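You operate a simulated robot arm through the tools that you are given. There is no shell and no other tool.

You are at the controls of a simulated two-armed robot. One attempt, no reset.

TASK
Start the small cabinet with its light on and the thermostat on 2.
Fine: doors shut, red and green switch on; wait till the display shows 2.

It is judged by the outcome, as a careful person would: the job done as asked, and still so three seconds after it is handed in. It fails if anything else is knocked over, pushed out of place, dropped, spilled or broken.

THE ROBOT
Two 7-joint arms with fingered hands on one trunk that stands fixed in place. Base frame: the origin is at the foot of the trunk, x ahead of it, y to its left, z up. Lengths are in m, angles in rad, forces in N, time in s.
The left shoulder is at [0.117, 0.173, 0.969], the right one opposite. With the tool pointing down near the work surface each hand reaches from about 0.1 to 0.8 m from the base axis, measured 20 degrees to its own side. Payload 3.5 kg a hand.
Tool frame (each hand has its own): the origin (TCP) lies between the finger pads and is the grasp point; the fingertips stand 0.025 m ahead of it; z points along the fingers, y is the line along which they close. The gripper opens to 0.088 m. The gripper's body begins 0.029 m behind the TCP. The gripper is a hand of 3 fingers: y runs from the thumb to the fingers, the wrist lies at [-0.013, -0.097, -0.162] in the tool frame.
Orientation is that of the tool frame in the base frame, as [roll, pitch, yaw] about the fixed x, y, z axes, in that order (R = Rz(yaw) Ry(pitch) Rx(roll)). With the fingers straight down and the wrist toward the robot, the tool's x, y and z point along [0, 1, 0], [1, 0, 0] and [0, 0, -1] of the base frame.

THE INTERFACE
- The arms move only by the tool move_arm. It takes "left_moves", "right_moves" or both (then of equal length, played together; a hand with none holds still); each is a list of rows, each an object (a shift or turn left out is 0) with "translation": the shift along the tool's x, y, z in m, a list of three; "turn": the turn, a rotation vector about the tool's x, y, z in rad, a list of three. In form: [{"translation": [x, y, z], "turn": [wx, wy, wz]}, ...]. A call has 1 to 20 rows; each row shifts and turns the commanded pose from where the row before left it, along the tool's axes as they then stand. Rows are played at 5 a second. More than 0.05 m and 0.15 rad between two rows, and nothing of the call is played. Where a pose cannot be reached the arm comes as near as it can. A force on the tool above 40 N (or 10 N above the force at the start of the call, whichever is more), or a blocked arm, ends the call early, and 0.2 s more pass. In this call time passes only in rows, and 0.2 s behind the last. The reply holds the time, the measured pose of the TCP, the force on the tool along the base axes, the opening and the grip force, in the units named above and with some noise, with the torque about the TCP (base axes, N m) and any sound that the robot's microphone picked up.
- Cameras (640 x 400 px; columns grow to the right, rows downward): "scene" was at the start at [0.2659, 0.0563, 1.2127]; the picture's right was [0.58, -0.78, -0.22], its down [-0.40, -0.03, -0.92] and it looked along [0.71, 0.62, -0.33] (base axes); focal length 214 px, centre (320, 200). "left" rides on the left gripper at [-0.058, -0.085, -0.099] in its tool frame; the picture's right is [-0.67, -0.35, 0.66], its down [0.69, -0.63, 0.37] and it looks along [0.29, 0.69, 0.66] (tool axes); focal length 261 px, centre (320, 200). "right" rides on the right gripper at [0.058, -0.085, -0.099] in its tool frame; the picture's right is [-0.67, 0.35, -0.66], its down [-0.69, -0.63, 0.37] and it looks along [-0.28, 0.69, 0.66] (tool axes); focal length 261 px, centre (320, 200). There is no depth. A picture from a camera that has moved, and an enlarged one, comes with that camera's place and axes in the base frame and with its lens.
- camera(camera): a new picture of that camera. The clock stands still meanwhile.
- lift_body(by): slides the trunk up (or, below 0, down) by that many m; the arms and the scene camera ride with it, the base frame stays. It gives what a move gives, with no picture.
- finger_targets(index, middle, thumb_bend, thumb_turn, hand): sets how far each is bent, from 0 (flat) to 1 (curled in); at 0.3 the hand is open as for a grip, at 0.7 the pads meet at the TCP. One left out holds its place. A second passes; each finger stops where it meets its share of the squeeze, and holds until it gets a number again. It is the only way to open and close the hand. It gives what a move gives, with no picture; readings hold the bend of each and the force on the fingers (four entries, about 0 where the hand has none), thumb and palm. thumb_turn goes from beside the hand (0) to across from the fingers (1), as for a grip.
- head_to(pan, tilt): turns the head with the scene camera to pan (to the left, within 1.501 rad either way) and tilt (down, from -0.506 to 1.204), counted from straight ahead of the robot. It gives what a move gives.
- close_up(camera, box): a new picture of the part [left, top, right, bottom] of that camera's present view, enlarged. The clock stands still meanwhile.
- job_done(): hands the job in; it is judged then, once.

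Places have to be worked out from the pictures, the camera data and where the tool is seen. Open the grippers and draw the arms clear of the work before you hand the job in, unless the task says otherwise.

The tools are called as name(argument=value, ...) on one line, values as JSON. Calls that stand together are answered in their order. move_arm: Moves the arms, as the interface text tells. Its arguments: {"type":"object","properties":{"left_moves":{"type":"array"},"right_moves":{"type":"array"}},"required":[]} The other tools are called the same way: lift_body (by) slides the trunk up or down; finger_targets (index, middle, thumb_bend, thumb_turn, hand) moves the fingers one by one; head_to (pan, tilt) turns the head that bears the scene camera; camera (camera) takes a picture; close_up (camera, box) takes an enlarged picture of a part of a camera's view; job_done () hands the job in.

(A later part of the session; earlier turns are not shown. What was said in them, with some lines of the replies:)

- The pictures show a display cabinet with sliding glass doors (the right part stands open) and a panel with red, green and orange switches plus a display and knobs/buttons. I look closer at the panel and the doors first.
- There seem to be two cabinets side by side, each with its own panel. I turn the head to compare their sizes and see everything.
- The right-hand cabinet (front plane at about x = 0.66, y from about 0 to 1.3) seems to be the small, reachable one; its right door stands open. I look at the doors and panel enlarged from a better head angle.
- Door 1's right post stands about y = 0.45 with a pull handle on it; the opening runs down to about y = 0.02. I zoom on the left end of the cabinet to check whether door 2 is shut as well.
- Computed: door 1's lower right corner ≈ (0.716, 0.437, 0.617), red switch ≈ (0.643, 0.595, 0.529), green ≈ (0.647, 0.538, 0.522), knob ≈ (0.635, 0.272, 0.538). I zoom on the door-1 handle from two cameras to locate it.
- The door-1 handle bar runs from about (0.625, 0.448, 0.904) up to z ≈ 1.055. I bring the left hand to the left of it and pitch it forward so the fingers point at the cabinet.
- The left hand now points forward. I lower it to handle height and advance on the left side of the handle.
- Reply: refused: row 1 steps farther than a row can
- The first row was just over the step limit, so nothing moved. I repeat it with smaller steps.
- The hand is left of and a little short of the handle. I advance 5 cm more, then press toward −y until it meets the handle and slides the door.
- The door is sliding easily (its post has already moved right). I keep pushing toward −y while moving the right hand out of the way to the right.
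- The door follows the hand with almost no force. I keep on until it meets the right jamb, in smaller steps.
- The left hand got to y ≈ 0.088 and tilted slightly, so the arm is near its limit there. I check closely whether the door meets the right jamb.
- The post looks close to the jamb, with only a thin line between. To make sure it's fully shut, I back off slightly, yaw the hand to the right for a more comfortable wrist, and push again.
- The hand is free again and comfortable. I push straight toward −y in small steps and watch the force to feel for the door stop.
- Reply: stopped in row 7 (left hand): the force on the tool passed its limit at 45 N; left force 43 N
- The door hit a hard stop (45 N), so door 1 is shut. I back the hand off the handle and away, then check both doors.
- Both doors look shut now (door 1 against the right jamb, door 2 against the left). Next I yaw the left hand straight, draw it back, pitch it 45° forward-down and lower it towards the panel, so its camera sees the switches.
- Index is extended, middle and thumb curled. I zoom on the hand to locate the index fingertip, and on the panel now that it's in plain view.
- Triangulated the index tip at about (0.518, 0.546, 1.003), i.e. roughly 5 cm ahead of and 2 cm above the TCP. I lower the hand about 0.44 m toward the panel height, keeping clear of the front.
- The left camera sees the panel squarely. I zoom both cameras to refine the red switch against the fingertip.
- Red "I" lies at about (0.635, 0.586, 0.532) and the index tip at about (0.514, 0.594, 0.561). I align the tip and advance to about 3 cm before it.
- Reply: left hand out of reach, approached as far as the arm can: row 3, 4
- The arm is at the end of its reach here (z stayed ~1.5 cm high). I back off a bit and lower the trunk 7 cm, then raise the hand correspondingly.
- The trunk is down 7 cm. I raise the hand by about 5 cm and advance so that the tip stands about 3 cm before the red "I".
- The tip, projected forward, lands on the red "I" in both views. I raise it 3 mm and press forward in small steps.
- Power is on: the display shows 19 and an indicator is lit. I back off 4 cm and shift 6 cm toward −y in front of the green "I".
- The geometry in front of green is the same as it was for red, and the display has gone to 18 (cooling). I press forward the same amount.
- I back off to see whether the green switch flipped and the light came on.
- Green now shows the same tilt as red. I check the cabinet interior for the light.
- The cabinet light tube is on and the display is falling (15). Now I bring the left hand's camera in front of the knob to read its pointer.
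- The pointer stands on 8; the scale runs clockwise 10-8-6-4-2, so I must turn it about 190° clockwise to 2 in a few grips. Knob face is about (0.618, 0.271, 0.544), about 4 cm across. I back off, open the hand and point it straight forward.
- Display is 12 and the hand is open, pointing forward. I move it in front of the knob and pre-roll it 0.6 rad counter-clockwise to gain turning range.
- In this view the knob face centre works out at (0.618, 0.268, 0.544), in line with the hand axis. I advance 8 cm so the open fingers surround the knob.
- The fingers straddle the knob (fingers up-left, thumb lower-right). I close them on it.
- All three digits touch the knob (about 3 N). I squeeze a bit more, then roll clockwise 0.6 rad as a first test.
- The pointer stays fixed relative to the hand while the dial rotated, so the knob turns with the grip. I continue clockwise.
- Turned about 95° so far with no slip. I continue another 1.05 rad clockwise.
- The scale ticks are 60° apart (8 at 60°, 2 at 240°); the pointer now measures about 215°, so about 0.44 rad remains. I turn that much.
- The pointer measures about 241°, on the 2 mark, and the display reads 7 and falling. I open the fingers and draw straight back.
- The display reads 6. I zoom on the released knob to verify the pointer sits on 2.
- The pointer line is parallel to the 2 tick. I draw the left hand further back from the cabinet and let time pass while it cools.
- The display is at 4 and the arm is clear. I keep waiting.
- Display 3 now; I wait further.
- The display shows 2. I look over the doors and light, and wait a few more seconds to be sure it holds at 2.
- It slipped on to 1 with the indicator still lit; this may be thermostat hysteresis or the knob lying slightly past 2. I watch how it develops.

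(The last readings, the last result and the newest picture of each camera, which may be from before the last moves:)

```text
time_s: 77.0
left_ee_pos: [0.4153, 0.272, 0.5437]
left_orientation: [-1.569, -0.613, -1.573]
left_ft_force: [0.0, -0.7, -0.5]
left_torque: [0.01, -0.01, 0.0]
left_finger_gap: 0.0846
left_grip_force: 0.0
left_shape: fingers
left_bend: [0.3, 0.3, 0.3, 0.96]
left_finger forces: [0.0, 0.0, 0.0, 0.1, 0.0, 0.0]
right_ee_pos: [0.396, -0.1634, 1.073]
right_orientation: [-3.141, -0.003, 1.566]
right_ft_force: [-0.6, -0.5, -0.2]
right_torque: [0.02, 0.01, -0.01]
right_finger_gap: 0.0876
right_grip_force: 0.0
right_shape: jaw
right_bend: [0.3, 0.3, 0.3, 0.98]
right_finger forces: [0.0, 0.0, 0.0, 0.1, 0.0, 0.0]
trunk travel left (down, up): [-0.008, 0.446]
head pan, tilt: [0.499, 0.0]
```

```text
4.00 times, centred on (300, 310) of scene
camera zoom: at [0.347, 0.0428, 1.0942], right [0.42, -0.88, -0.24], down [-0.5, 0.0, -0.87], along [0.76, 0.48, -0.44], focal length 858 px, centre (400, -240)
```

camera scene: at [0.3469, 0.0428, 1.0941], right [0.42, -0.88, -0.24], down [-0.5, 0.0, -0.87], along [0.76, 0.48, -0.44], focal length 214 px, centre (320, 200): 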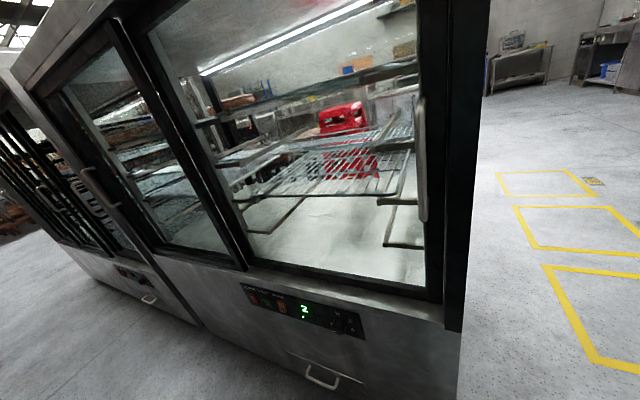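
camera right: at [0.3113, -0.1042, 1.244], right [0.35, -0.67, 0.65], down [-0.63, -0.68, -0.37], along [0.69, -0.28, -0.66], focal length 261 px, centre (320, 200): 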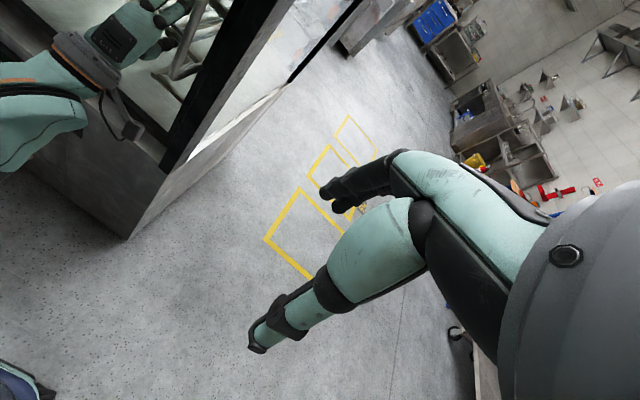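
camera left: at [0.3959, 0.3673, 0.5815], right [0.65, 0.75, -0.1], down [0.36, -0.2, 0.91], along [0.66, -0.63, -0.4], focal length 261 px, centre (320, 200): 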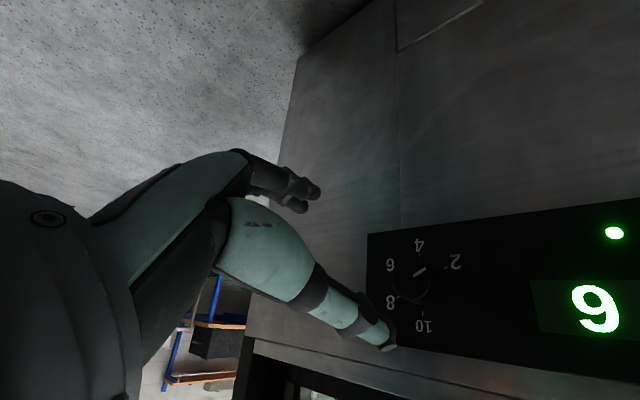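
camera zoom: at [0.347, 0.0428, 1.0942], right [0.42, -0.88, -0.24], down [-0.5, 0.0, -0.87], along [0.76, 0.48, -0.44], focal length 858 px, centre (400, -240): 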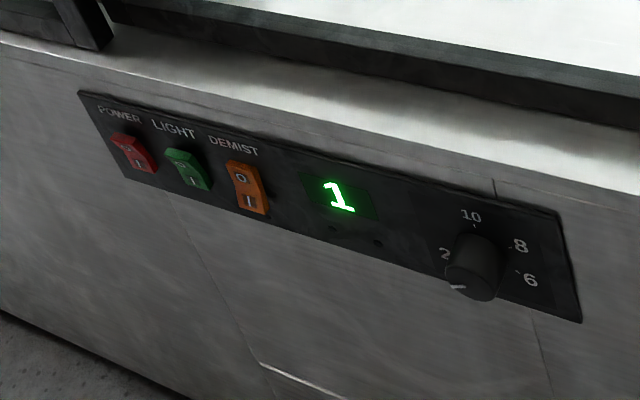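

The compressor lamp went off at 0 and it now climbs: a normal thermostat cycle around the set value. I watch the cycle to see its band and whether it centres on 2.

move_arm(left_moves=[{"translation": [0, 0, 0]}, {"translation": [0, 0, 0]}, {"translation": [0, 0, 0]}, {"translation": [0, 0, 0]}, {"translation": [0, 0, 0]}])

close_up(camera="scene", box=[280, 290, 320, 325])

move_arm(left_moves=[{"translation": [0, 0, 0]}, {"translation": [0, 0, 0]}, {"translation": [0, 0, 0]}, {"translation": [0, 0, 0]}, {"translation": [0, 0, 0]}])

close_up(camera="scene", box=[280, 290, 320, 325])

move_arm(left_moves=[{"translation": [0, 0, 0]}, {"translation": [0, 0, 0]}, {"translation": [0, 0, 0]}, {"translation": [0, 0, 0]}, {"translation": [0, 0, 0]}])

close_up(camera="scene", box=[280, 290, 320, 325])

move_arm(left_moves=[{"translation": [0, 0, 0]}, {"translation": [0, 0, 0]}, {"translation": [0, 0, 0]}, {"translation": [0, 0, 0]}, {"translation": [0, 0, 0]}])

close_up(camera="scene", box=[280, 290, 320, 325])

```text
time_s: 78.2
left_ee_pos: [0.4161, 0.2711, 0.5441]
left_orientation: [-1.57, -0.615, -1.571]
left_ft_force: [0.0, 0.4, -0.8]
left_torque: [-0.02, 0.01, 0.04]
left_finger_gap: 0.0848
left_grip_force: 0.0
left_shape: fingers
left_bend: [0.3, 0.3, 0.3, 0.96]
left_finger forces: [0.1, 0.0, 0.0, 0.0, 0.2, 0.0]
right_ee_pos: [0.3965, -0.163, 1.0737]
right_orientation: [-3.14, -0.001, 1.568]
right_ft_force: [0.7, 0.0, 0.4]
right_torque: [-0.02, -0.02, 0.01]
right_finger_gap: 0.0874
right_grip_force: 0.0
right_shape: jaw
right_bend: [0.3, 0.3, 0.3, 0.98]
right_finger forces: [0.0, 0.0, 0.0, 0.1, 0.0, 0.1]
trunk travel left (down, up): [-0.008, 0.446]
head pan, tilt: [0.499, 0.0]
```

```text
11.43 times, centred on (300, 308) of scene
camera zoom: at [0.347, 0.0428, 1.0942], right [0.42, -0.88, -0.24], down [-0.5, 0.0, -0.87], along [0.76, 0.48, -0.44], focal length 2451 px, centre (549, -1029)
```

zoom: 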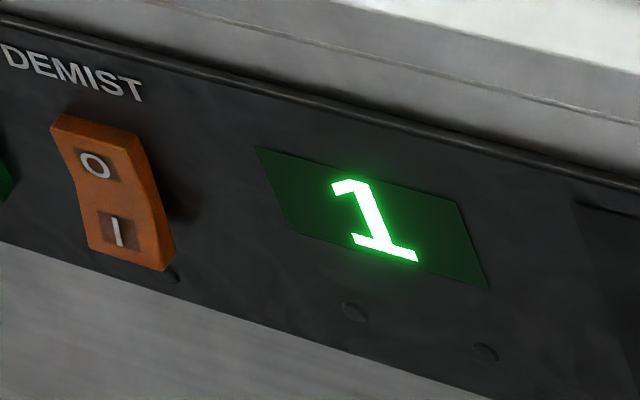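

```text
time_s: 79.4
left_ee_pos: [0.4157, 0.2704, 0.5447]
left_orientation: [-1.569, -0.616, -1.573]
left_ft_force: [-1.1, 0.8, 0.1]
left_torque: [0.01, 0.0, 0.01]
left_finger_gap: 0.0847
left_grip_force: 0.1
left_shape: fingers
left_bend: [0.3, 0.3, 0.3, 0.96]
left_finger forces: [0.0, 0.0, 0.0, 0.0, 0.0, 0.1]
right_ee_pos: [0.3964, -0.1631, 1.0741]
right_orientation: [-3.141, -0.002, 1.565]
right_ft_force: [-0.2, -0.4, 0.5]
right_torque: [0.0, 0.0, -0.01]
right_finger_gap: 0.0878
right_grip_force: 0.0
right_shape: jaw
right_bend: [0.3, 0.3, 0.3, 0.98]
right_finger forces: [0.1, 0.1, 0.0, 0.0, 0.0, 0.1]
trunk travel left (down, up): [-0.008, 0.446]
head pan, tilt: [0.499, 0.0]
```

```text
11.43 times, centred on (300, 308) of scene
camera zoom: at [0.347, 0.0428, 1.0942], right [0.42, -0.88, -0.24], down [-0.5, 0.0, -0.87], along [0.76, 0.48, -0.44], focal length 2451 px, centre (549, -1029)
```

zoom: 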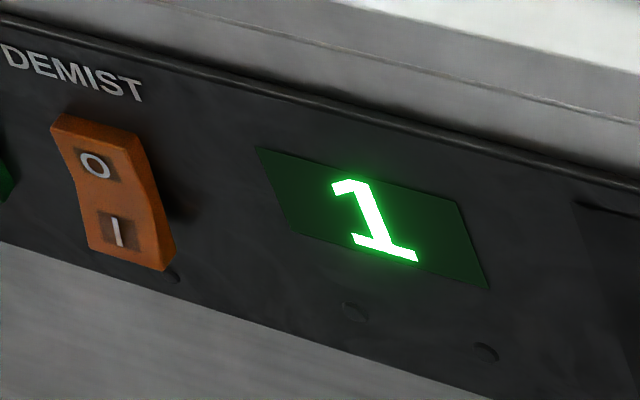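

```text
time_s: 80.6
left_ee_pos: [0.4159, 0.27, 0.5431]
left_orientation: [-1.57, -0.613, -1.572]
left_ft_force: [-1.4, -0.3, 0.6]
left_torque: [-0.01, 0.0, 0.0]
left_finger_gap: 0.0849
left_grip_force: 0.1
left_shape: fingers
left_bend: [0.3, 0.3, 0.3, 0.96]
left_finger forces: [0.0, 0.0, 0.0, 0.0, 0.0, 0.0]
right_ee_pos: [0.3959, -0.1631, 1.0736]
right_orientation: [-3.139, -0.002, 1.567]
right_ft_force: [0.1, 0.9, 1.4]
right_torque: [0.01, 0.02, -0.03]
right_finger_gap: 0.0877
right_grip_force: 0.1
right_shape: jaw
right_bend: [0.3, 0.3, 0.3, 0.98]
right_finger forces: [0.1, 0.0, 0.0, 0.0, 0.1, 0.1]
trunk travel left (down, up): [-0.008, 0.446]
head pan, tilt: [0.499, 0.0]
```

```text
11.43 times, centred on (300, 308) of scene
camera zoom: at [0.347, 0.0428, 1.0942], right [0.42, -0.88, -0.24], down [-0.5, 0.0, -0.87], along [0.76, 0.48, -0.44], focal length 2451 px, centre (549, -1029)
```

zoom: 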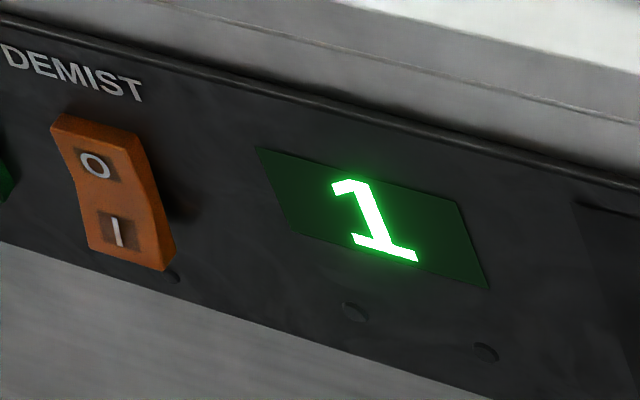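

```text
time_s: 81.8
left_ee_pos: [0.416, 0.2702, 0.5442]
left_orientation: [-1.569, -0.616, -1.573]
left_ft_force: [0.8, -0.7, -0.7]
left_torque: [0.04, 0.0, 0.0]
left_finger_gap: 0.0847
left_grip_force: 0.1
left_shape: fingers
left_bend: [0.3, 0.3, 0.3, 0.96]
left_finger forces: [0.0, 0.0, 0.0, 0.0, 0.1, 0.0]
right_ee_pos: [0.3965, -0.1631, 1.0743]
right_orientation: [-3.141, -0.001, 1.568]
right_ft_force: [0.5, 0.4, 0.5]
right_torque: [0.0, -0.01, 0.0]
right_finger_gap: 0.0877
right_grip_force: 0.0
right_shape: jaw
right_bend: [0.3, 0.3, 0.3, 0.98]
right_finger forces: [0.1, 0.0, 0.0, 0.0, 0.0, 0.0]
trunk travel left (down, up): [-0.008, 0.446]
head pan, tilt: [0.499, 0.0]
```

```text
11.43 times, centred on (300, 308) of scene
camera zoom: at [0.347, 0.0428, 1.0942], right [0.42, -0.88, -0.24], down [-0.5, 0.0, -0.87], along [0.76, 0.48, -0.44], focal length 2451 px, centre (549, -1029)
```

zoom: 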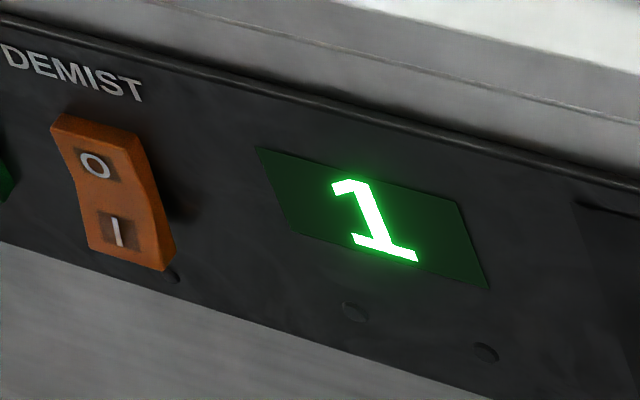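

Still 1, warming slowly with the compressor off. I keep watching in short waits.

move_arm(left_moves=[{"translation": [0, 0, 0]}, {"translation": [0, 0, 0]}, {"translation": [0, 0, 0]}, {"translation": [0, 0, 0]}, {"translation": [0, 0, 0]}, {"translation": [0, 0, 0]}, {"translation": [0, 0, 0]}, {"translation": [0, 0, 0]}])

close_up(camera="scene", box=[280, 290, 320, 325])

move_arm(left_moves=[{"translation": [0, 0, 0]}, {"translation": [0, 0, 0]}, {"translation": [0, 0, 0]}, {"translation": [0, 0, 0]}, {"translation": [0, 0, 0]}, {"translation": [0, 0, 0]}, {"translation": [0, 0, 0]}, {"translation": [0, 0, 0]}])

close_up(camera="scene", box=[280, 290, 320, 325])

move_arm(left_moves=[{"translation": [0, 0, 0]}, {"translation": [0, 0, 0]}, {"translation": [0, 0, 0]}, {"translation": [0, 0, 0]}, {"translation": [0, 0, 0]}, {"translation": [0, 0, 0]}, {"translation": [0, 0, 0]}, {"translation": [0, 0, 0]}])

close_up(camera="scene", box=[280, 290, 320, 325])

move_arm(left_moves=[{"translation": [0, 0, 0]}, {"translation": [0, 0, 0]}, {"translation": [0, 0, 0]}, {"translation": [0, 0, 0]}, {"translation": [0, 0, 0]}, {"translation": [0, 0, 0]}, {"translation": [0, 0, 0]}, {"translation": [0, 0, 0]}])

close_up(camera="scene", box=[280, 290, 320, 325])

```text
time_s: 83.6
left_ee_pos: [0.4167, 0.2702, 0.5446]
left_orientation: [-1.569, -0.615, -1.572]
left_ft_force: [0.5, 0.0, 0.3]
left_torque: [0.03, -0.01, 0.0]
left_finger_gap: 0.0846
left_grip_force: 0.0
left_shape: fingers
left_bend: [0.3, 0.3, 0.3, 0.96]
left_finger forces: [0.0, 0.1, 0.0, 0.0, 0.0, 0.0]
right_ee_pos: [0.396, -0.1639, 1.0729]
right_orientation: [-3.14, -0.002, 1.567]
right_ft_force: [-0.9, -0.5, 0.1]
right_torque: [-0.01, -0.01, -0.03]
right_finger_gap: 0.0875
right_grip_force: 0.1
right_shape: jaw
right_bend: [0.3, 0.3, 0.3, 0.98]
right_finger forces: [0.0, 0.0, 0.0, 0.0, 0.1, 0.0]
trunk travel left (down, up): [-0.008, 0.446]
head pan, tilt: [0.499, 0.0]
```

```text
11.43 times, centred on (300, 308) of scene
camera zoom: at [0.347, 0.0428, 1.0942], right [0.42, -0.88, -0.24], down [-0.5, 0.0, -0.87], along [0.76, 0.48, -0.44], focal length 2451 px, centre (549, -1029)
```

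zoom: 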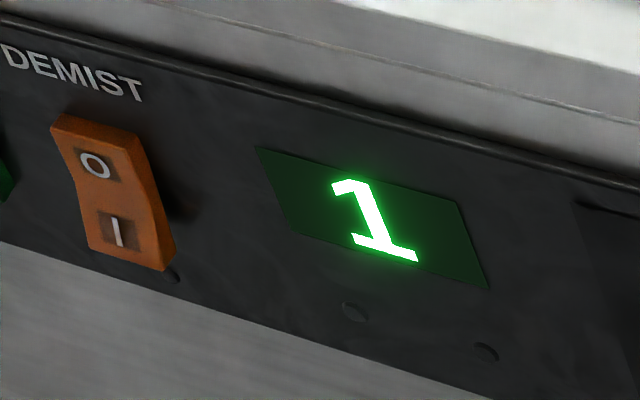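

```text
time_s: 85.4
left_ee_pos: [0.4154, 0.2694, 0.544]
left_orientation: [-1.569, -0.614, -1.572]
left_ft_force: [-0.4, -0.2, -0.3]
left_torque: [0.04, -0.01, -0.03]
left_finger_gap: 0.0847
left_grip_force: 0.0
left_shape: fingers
left_bend: [0.3, 0.3, 0.3, 0.96]
left_finger forces: [0.0, 0.0, 0.0, 0.0, 0.0, 0.0]
right_ee_pos: [0.3959, -0.1641, 1.0727]
right_orientation: [-3.14, -0.003, 1.566]
right_ft_force: [0.1, -0.2, 0.3]
right_torque: [0.03, 0.03, 0.02]
right_finger_gap: 0.0875
right_grip_force: 0.1
right_shape: jaw
right_bend: [0.3, 0.3, 0.3, 0.98]
right_finger forces: [0.0, 0.0, 0.1, 0.0, 0.0, 0.0]
trunk travel left (down, up): [-0.008, 0.446]
head pan, tilt: [0.499, 0.0]
```

```text
11.43 times, centred on (300, 308) of scene
camera zoom: at [0.347, 0.0428, 1.0942], right [0.42, -0.88, -0.24], down [-0.5, 0.0, -0.87], along [0.76, 0.48, -0.44], focal length 2451 px, centre (549, -1029)
```

zoom: 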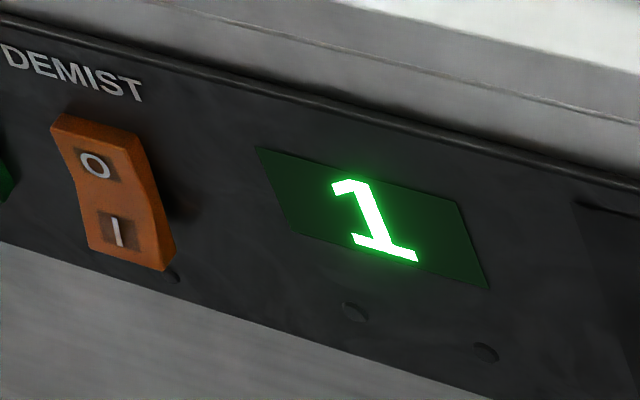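

```text
time_s: 87.2
left_ee_pos: [0.4152, 0.2693, 0.5448]
left_orientation: [-1.57, -0.615, -1.571]
left_ft_force: [-0.5, 0.1, -0.7]
left_torque: [-0.03, -0.03, 0.01]
left_finger_gap: 0.0847
left_grip_force: 0.1
left_shape: fingers
left_bend: [0.3, 0.3, 0.3, 0.96]
left_finger forces: [0.0, 0.1, 0.0, 0.0, 0.0, 0.0]
right_ee_pos: [0.3964, -0.1633, 1.0741]
right_orientation: [-3.14, -0.001, 1.568]
right_ft_force: [0.2, 0.1, 0.4]
right_torque: [-0.03, 0.01, -0.01]
right_finger_gap: 0.0877
right_grip_force: 0.1
right_shape: jaw
right_bend: [0.3, 0.3, 0.3, 0.98]
right_finger forces: [0.1, 0.0, 0.1, 0.0, 0.0, 0.1]
trunk travel left (down, up): [-0.008, 0.446]
head pan, tilt: [0.499, 0.0]
```

```text
11.43 times, centred on (300, 308) of scene
camera zoom: at [0.347, 0.0428, 1.0942], right [0.42, -0.88, -0.24], down [-0.5, 0.0, -0.87], along [0.76, 0.48, -0.44], focal length 2451 px, centre (549, -1029)
```

zoom: 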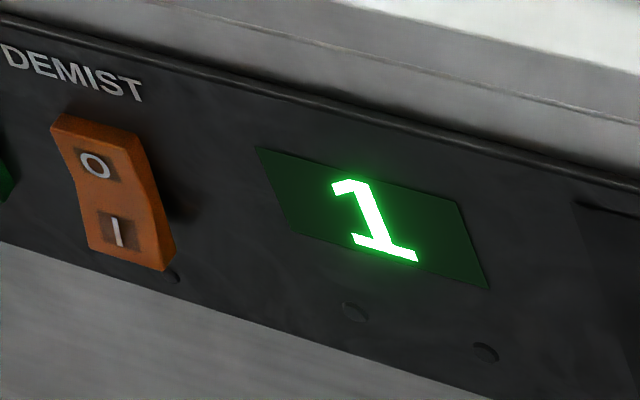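

```text
time_s: 89.0
left_ee_pos: [0.4163, 0.2697, 0.5441]
left_orientation: [-1.57, -0.614, -1.571]
left_ft_force: [0.0, -0.5, 0.5]
left_torque: [0.01, -0.05, -0.03]
left_finger_gap: 0.0846
left_grip_force: 0.0
left_shape: fingers
left_bend: [0.3, 0.3, 0.3, 0.96]
left_finger forces: [0.0, 0.0, 0.0, 0.0, 0.0, 0.0]
right_ee_pos: [0.3957, -0.1636, 1.0737]
right_orientation: [-3.141, -0.004, 1.568]
right_ft_force: [0.4, -0.2, -0.2]
right_torque: [-0.01, 0.02, -0.03]
right_finger_gap: 0.0878
right_grip_force: 0.0
right_shape: jaw
right_bend: [0.3, 0.3, 0.3, 0.98]
right_finger forces: [0.0, 0.0, 0.0, 0.1, 0.1, 0.0]
trunk travel left (down, up): [-0.008, 0.446]
head pan, tilt: [0.499, 0.0]
```

```text
11.43 times, centred on (300, 308) of scene
camera zoom: at [0.347, 0.0428, 1.0942], right [0.42, -0.88, -0.24], down [-0.5, 0.0, -0.87], along [0.76, 0.48, -0.44], focal length 2451 px, centre (549, -1029)
```

zoom: 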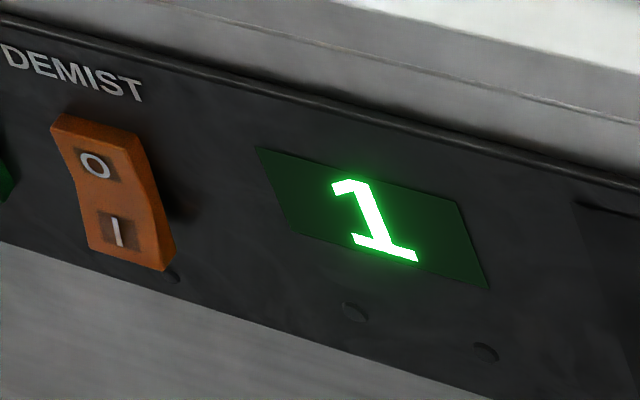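

Warming is slow (over 12 s per degree). I keep waiting in longer pieces.

move_arm(left_moves=[{"translation": [0, 0, 0]}, {"translation": [0, 0, 0]}, {"translation": [0, 0, 0]}, {"translation": [0, 0, 0]}, {"translation": [0, 0, 0]}, {"translation": [0, 0, 0]}, {"translation": [0, 0, 0]}, {"translation": [0, 0, 0]}, {"translation": [0, 0, 0]}, {"translation": [0, 0, 0]}, {"translation": [0, 0, 0]}, {"translation": [0, 0, 0]}, {"translation": [0, 0, 0]}, {"translation": [0, 0, 0]}, {"translation": [0, 0, 0]}])

close_up(camera="scene", box=[220, 260, 380, 360])

move_arm(left_moves=[{"translation": [0, 0, 0]}, {"translation": [0, 0, 0]}, {"translation": [0, 0, 0]}, {"translation": [0, 0, 0]}, {"translation": [0, 0, 0]}, {"translation": [0, 0, 0]}, {"translation": [0, 0, 0]}, {"translation": [0, 0, 0]}, {"translation": [0, 0, 0]}, {"translation": [0, 0, 0]}, {"translation": [0, 0, 0]}, {"translation": [0, 0, 0]}, {"translation": [0, 0, 0]}, {"translation": [0, 0, 0]}, {"translation": [0, 0, 0]}])

close_up(camera="scene", box=[220, 260, 380, 360])

move_arm(left_moves=[{"translation": [0, 0, 0]}, {"translation": [0, 0, 0]}, {"translation": [0, 0, 0]}, {"translation": [0, 0, 0]}, {"translation": [0, 0, 0]}, {"translation": [0, 0, 0]}, {"translation": [0, 0, 0]}, {"translation": [0, 0, 0]}, {"translation": [0, 0, 0]}, {"translation": [0, 0, 0]}, {"translation": [0, 0, 0]}, {"translation": [0, 0, 0]}, {"translation": [0, 0, 0]}, {"translation": [0, 0, 0]}, {"translation": [0, 0, 0]}])

close_up(camera="scene", box=[220, 260, 380, 360])

```text
time_s: 92.2
left_ee_pos: [0.4156, 0.2714, 0.5441]
left_orientation: [-1.57, -0.614, -1.57]
left_ft_force: [0.2, 0.2, -0.4]
left_torque: [-0.02, -0.03, -0.02]
left_finger_gap: 0.0849
left_grip_force: 0.1
left_shape: fingers
left_bend: [0.3, 0.3, 0.3, 0.96]
left_finger forces: [0.0, 0.0, 0.0, 0.0, 0.0, 0.0]
right_ee_pos: [0.3955, -0.1629, 1.0746]
right_orientation: [-3.139, -0.001, 1.567]
right_ft_force: [-0.2, -0.2, 0.3]
right_torque: [0.01, 0.02, -0.01]
right_finger_gap: 0.0878
right_grip_force: 0.1
right_shape: jaw
right_bend: [0.3, 0.3, 0.3, 0.98]
right_finger forces: [0.1, 0.0, 0.0, 0.0, 0.0, 0.0]
trunk travel left (down, up): [-0.008, 0.446]
head pan, tilt: [0.499, 0.0]
```

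```text
4.00 times, centred on (300, 310) of scene
camera zoom: at [0.347, 0.0428, 1.0942], right [0.42, -0.88, -0.24], down [-0.5, 0.0, -0.87], along [0.76, 0.48, -0.44], focal length 858 px, centre (400, -240)
```

zoom: 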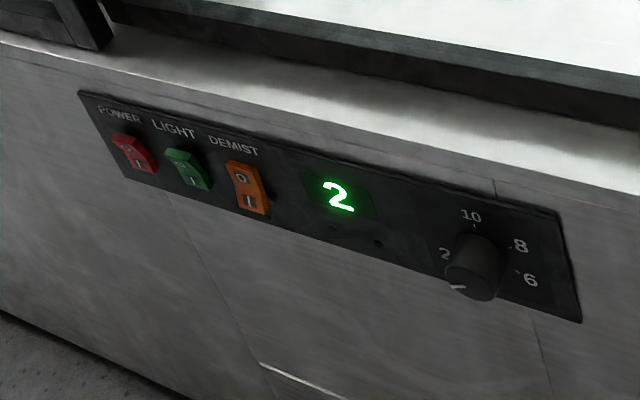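

```text
time_s: 95.4
left_ee_pos: [0.4154, 0.2711, 0.544]
left_orientation: [-1.569, -0.614, -1.572]
left_ft_force: [0.6, -0.5, -0.4]
left_torque: [-0.03, 0.01, 0.02]
left_finger_gap: 0.0844
left_grip_force: 0.1
left_shape: fingers
left_bend: [0.3, 0.3, 0.3, 0.96]
left_finger forces: [0.0, 0.0, 0.1, 0.1, 0.1, 0.0]
right_ee_pos: [0.3972, -0.164, 1.0748]
right_orientation: [-3.141, -0.002, 1.568]
right_ft_force: [-0.4, 0.0, 0.6]
right_torque: [0.01, -0.01, -0.01]
right_finger_gap: 0.0877
right_grip_force: 0.2
right_shape: jaw
right_bend: [0.3, 0.3, 0.3, 0.98]
right_finger forces: [0.0, 0.0, 0.0, 0.0, 0.0, 0.0]
trunk travel left (down, up): [-0.008, 0.446]
head pan, tilt: [0.499, 0.0]
```

```text
4.00 times, centred on (300, 310) of scene
camera zoom: at [0.347, 0.0428, 1.0942], right [0.42, -0.88, -0.24], down [-0.5, 0.0, -0.87], along [0.76, 0.48, -0.44], focal length 858 px, centre (400, -240)
```

zoom: 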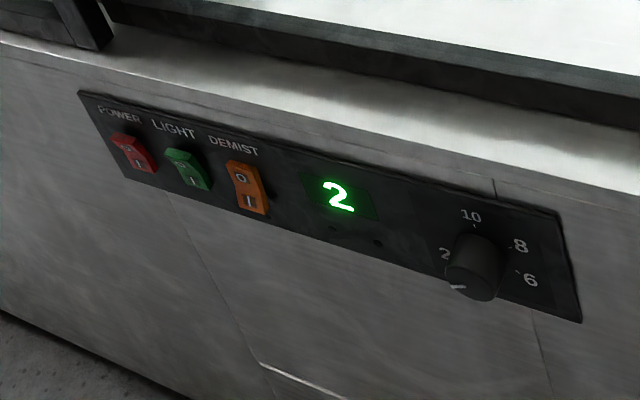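

```text
time_s: 98.6
left_ee_pos: [0.4167, 0.2707, 0.5445]
left_orientation: [-1.569, -0.612, -1.573]
left_ft_force: [-0.4, 1.1, -0.1]
left_torque: [-0.01, -0.01, 0.02]
left_finger_gap: 0.0849
left_grip_force: 0.1
left_shape: fingers
left_bend: [0.3, 0.3, 0.3, 0.96]
left_finger forces: [0.1, 0.1, 0.0, 0.0, 0.0, 0.0]
right_ee_pos: [0.3964, -0.1634, 1.0736]
right_orientation: [-3.141, -0.002, 1.567]
right_ft_force: [-0.4, 0.2, -0.3]
right_torque: [0.01, -0.02, 0.01]
right_finger_gap: 0.0877
right_grip_force: 0.0
right_shape: jaw
right_bend: [0.3, 0.3, 0.3, 0.98]
right_finger forces: [0.0, 0.1, 0.0, 0.0, 0.0, 0.0]
trunk travel left (down, up): [-0.008, 0.446]
head pan, tilt: [0.499, 0.0]
```

```text
4.00 times, centred on (300, 310) of scene
camera zoom: at [0.347, 0.0428, 1.0942], right [0.42, -0.88, -0.24], down [-0.5, 0.0, -0.87], along [0.76, 0.48, -0.44], focal length 858 px, centre (400, -240)
```

zoom: 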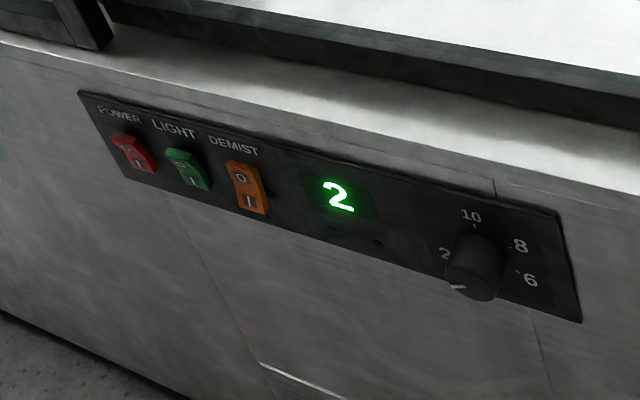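

The display has held 2 since about 91 s and should stay there several seconds more (each degree lasts ~14 s on warming). Doors are shut, red and green are on, demist is untouched, the light is lit, the knob is on 2, and both hands are open and clear, so I hand in now.

job_done()

```text
The job is handed in.
```

The small cabinet is running with its light on and the thermostat on 2. The display had shown 2 for at least six seconds when I handed the job in.

- **Doors:** the right door stood open, so I slid it shut until it hit its stop. The left door already looked closed.
- **Switches:** the red power and green light switches are on, and the light tube inside is lit. I left the orange demist switch alone.
- **Thermostat:** the knob was on 8; I turned it clockwise to the 2 mark.
- **Display:** it fell from 19 to 2, then went on down to 0 before the cooling lamp went out. It climbed back slowly to 2, at about 14 seconds per degree. Expect it to keep drifting around 2 as the thermostat cycles; I did not watch a full cycle to see how high it goes.

Nothing else was moved or knocked over, and both hands are open and clear of the cabinet. I also lowered the trunk 7 cm to reach the switches and left it there.
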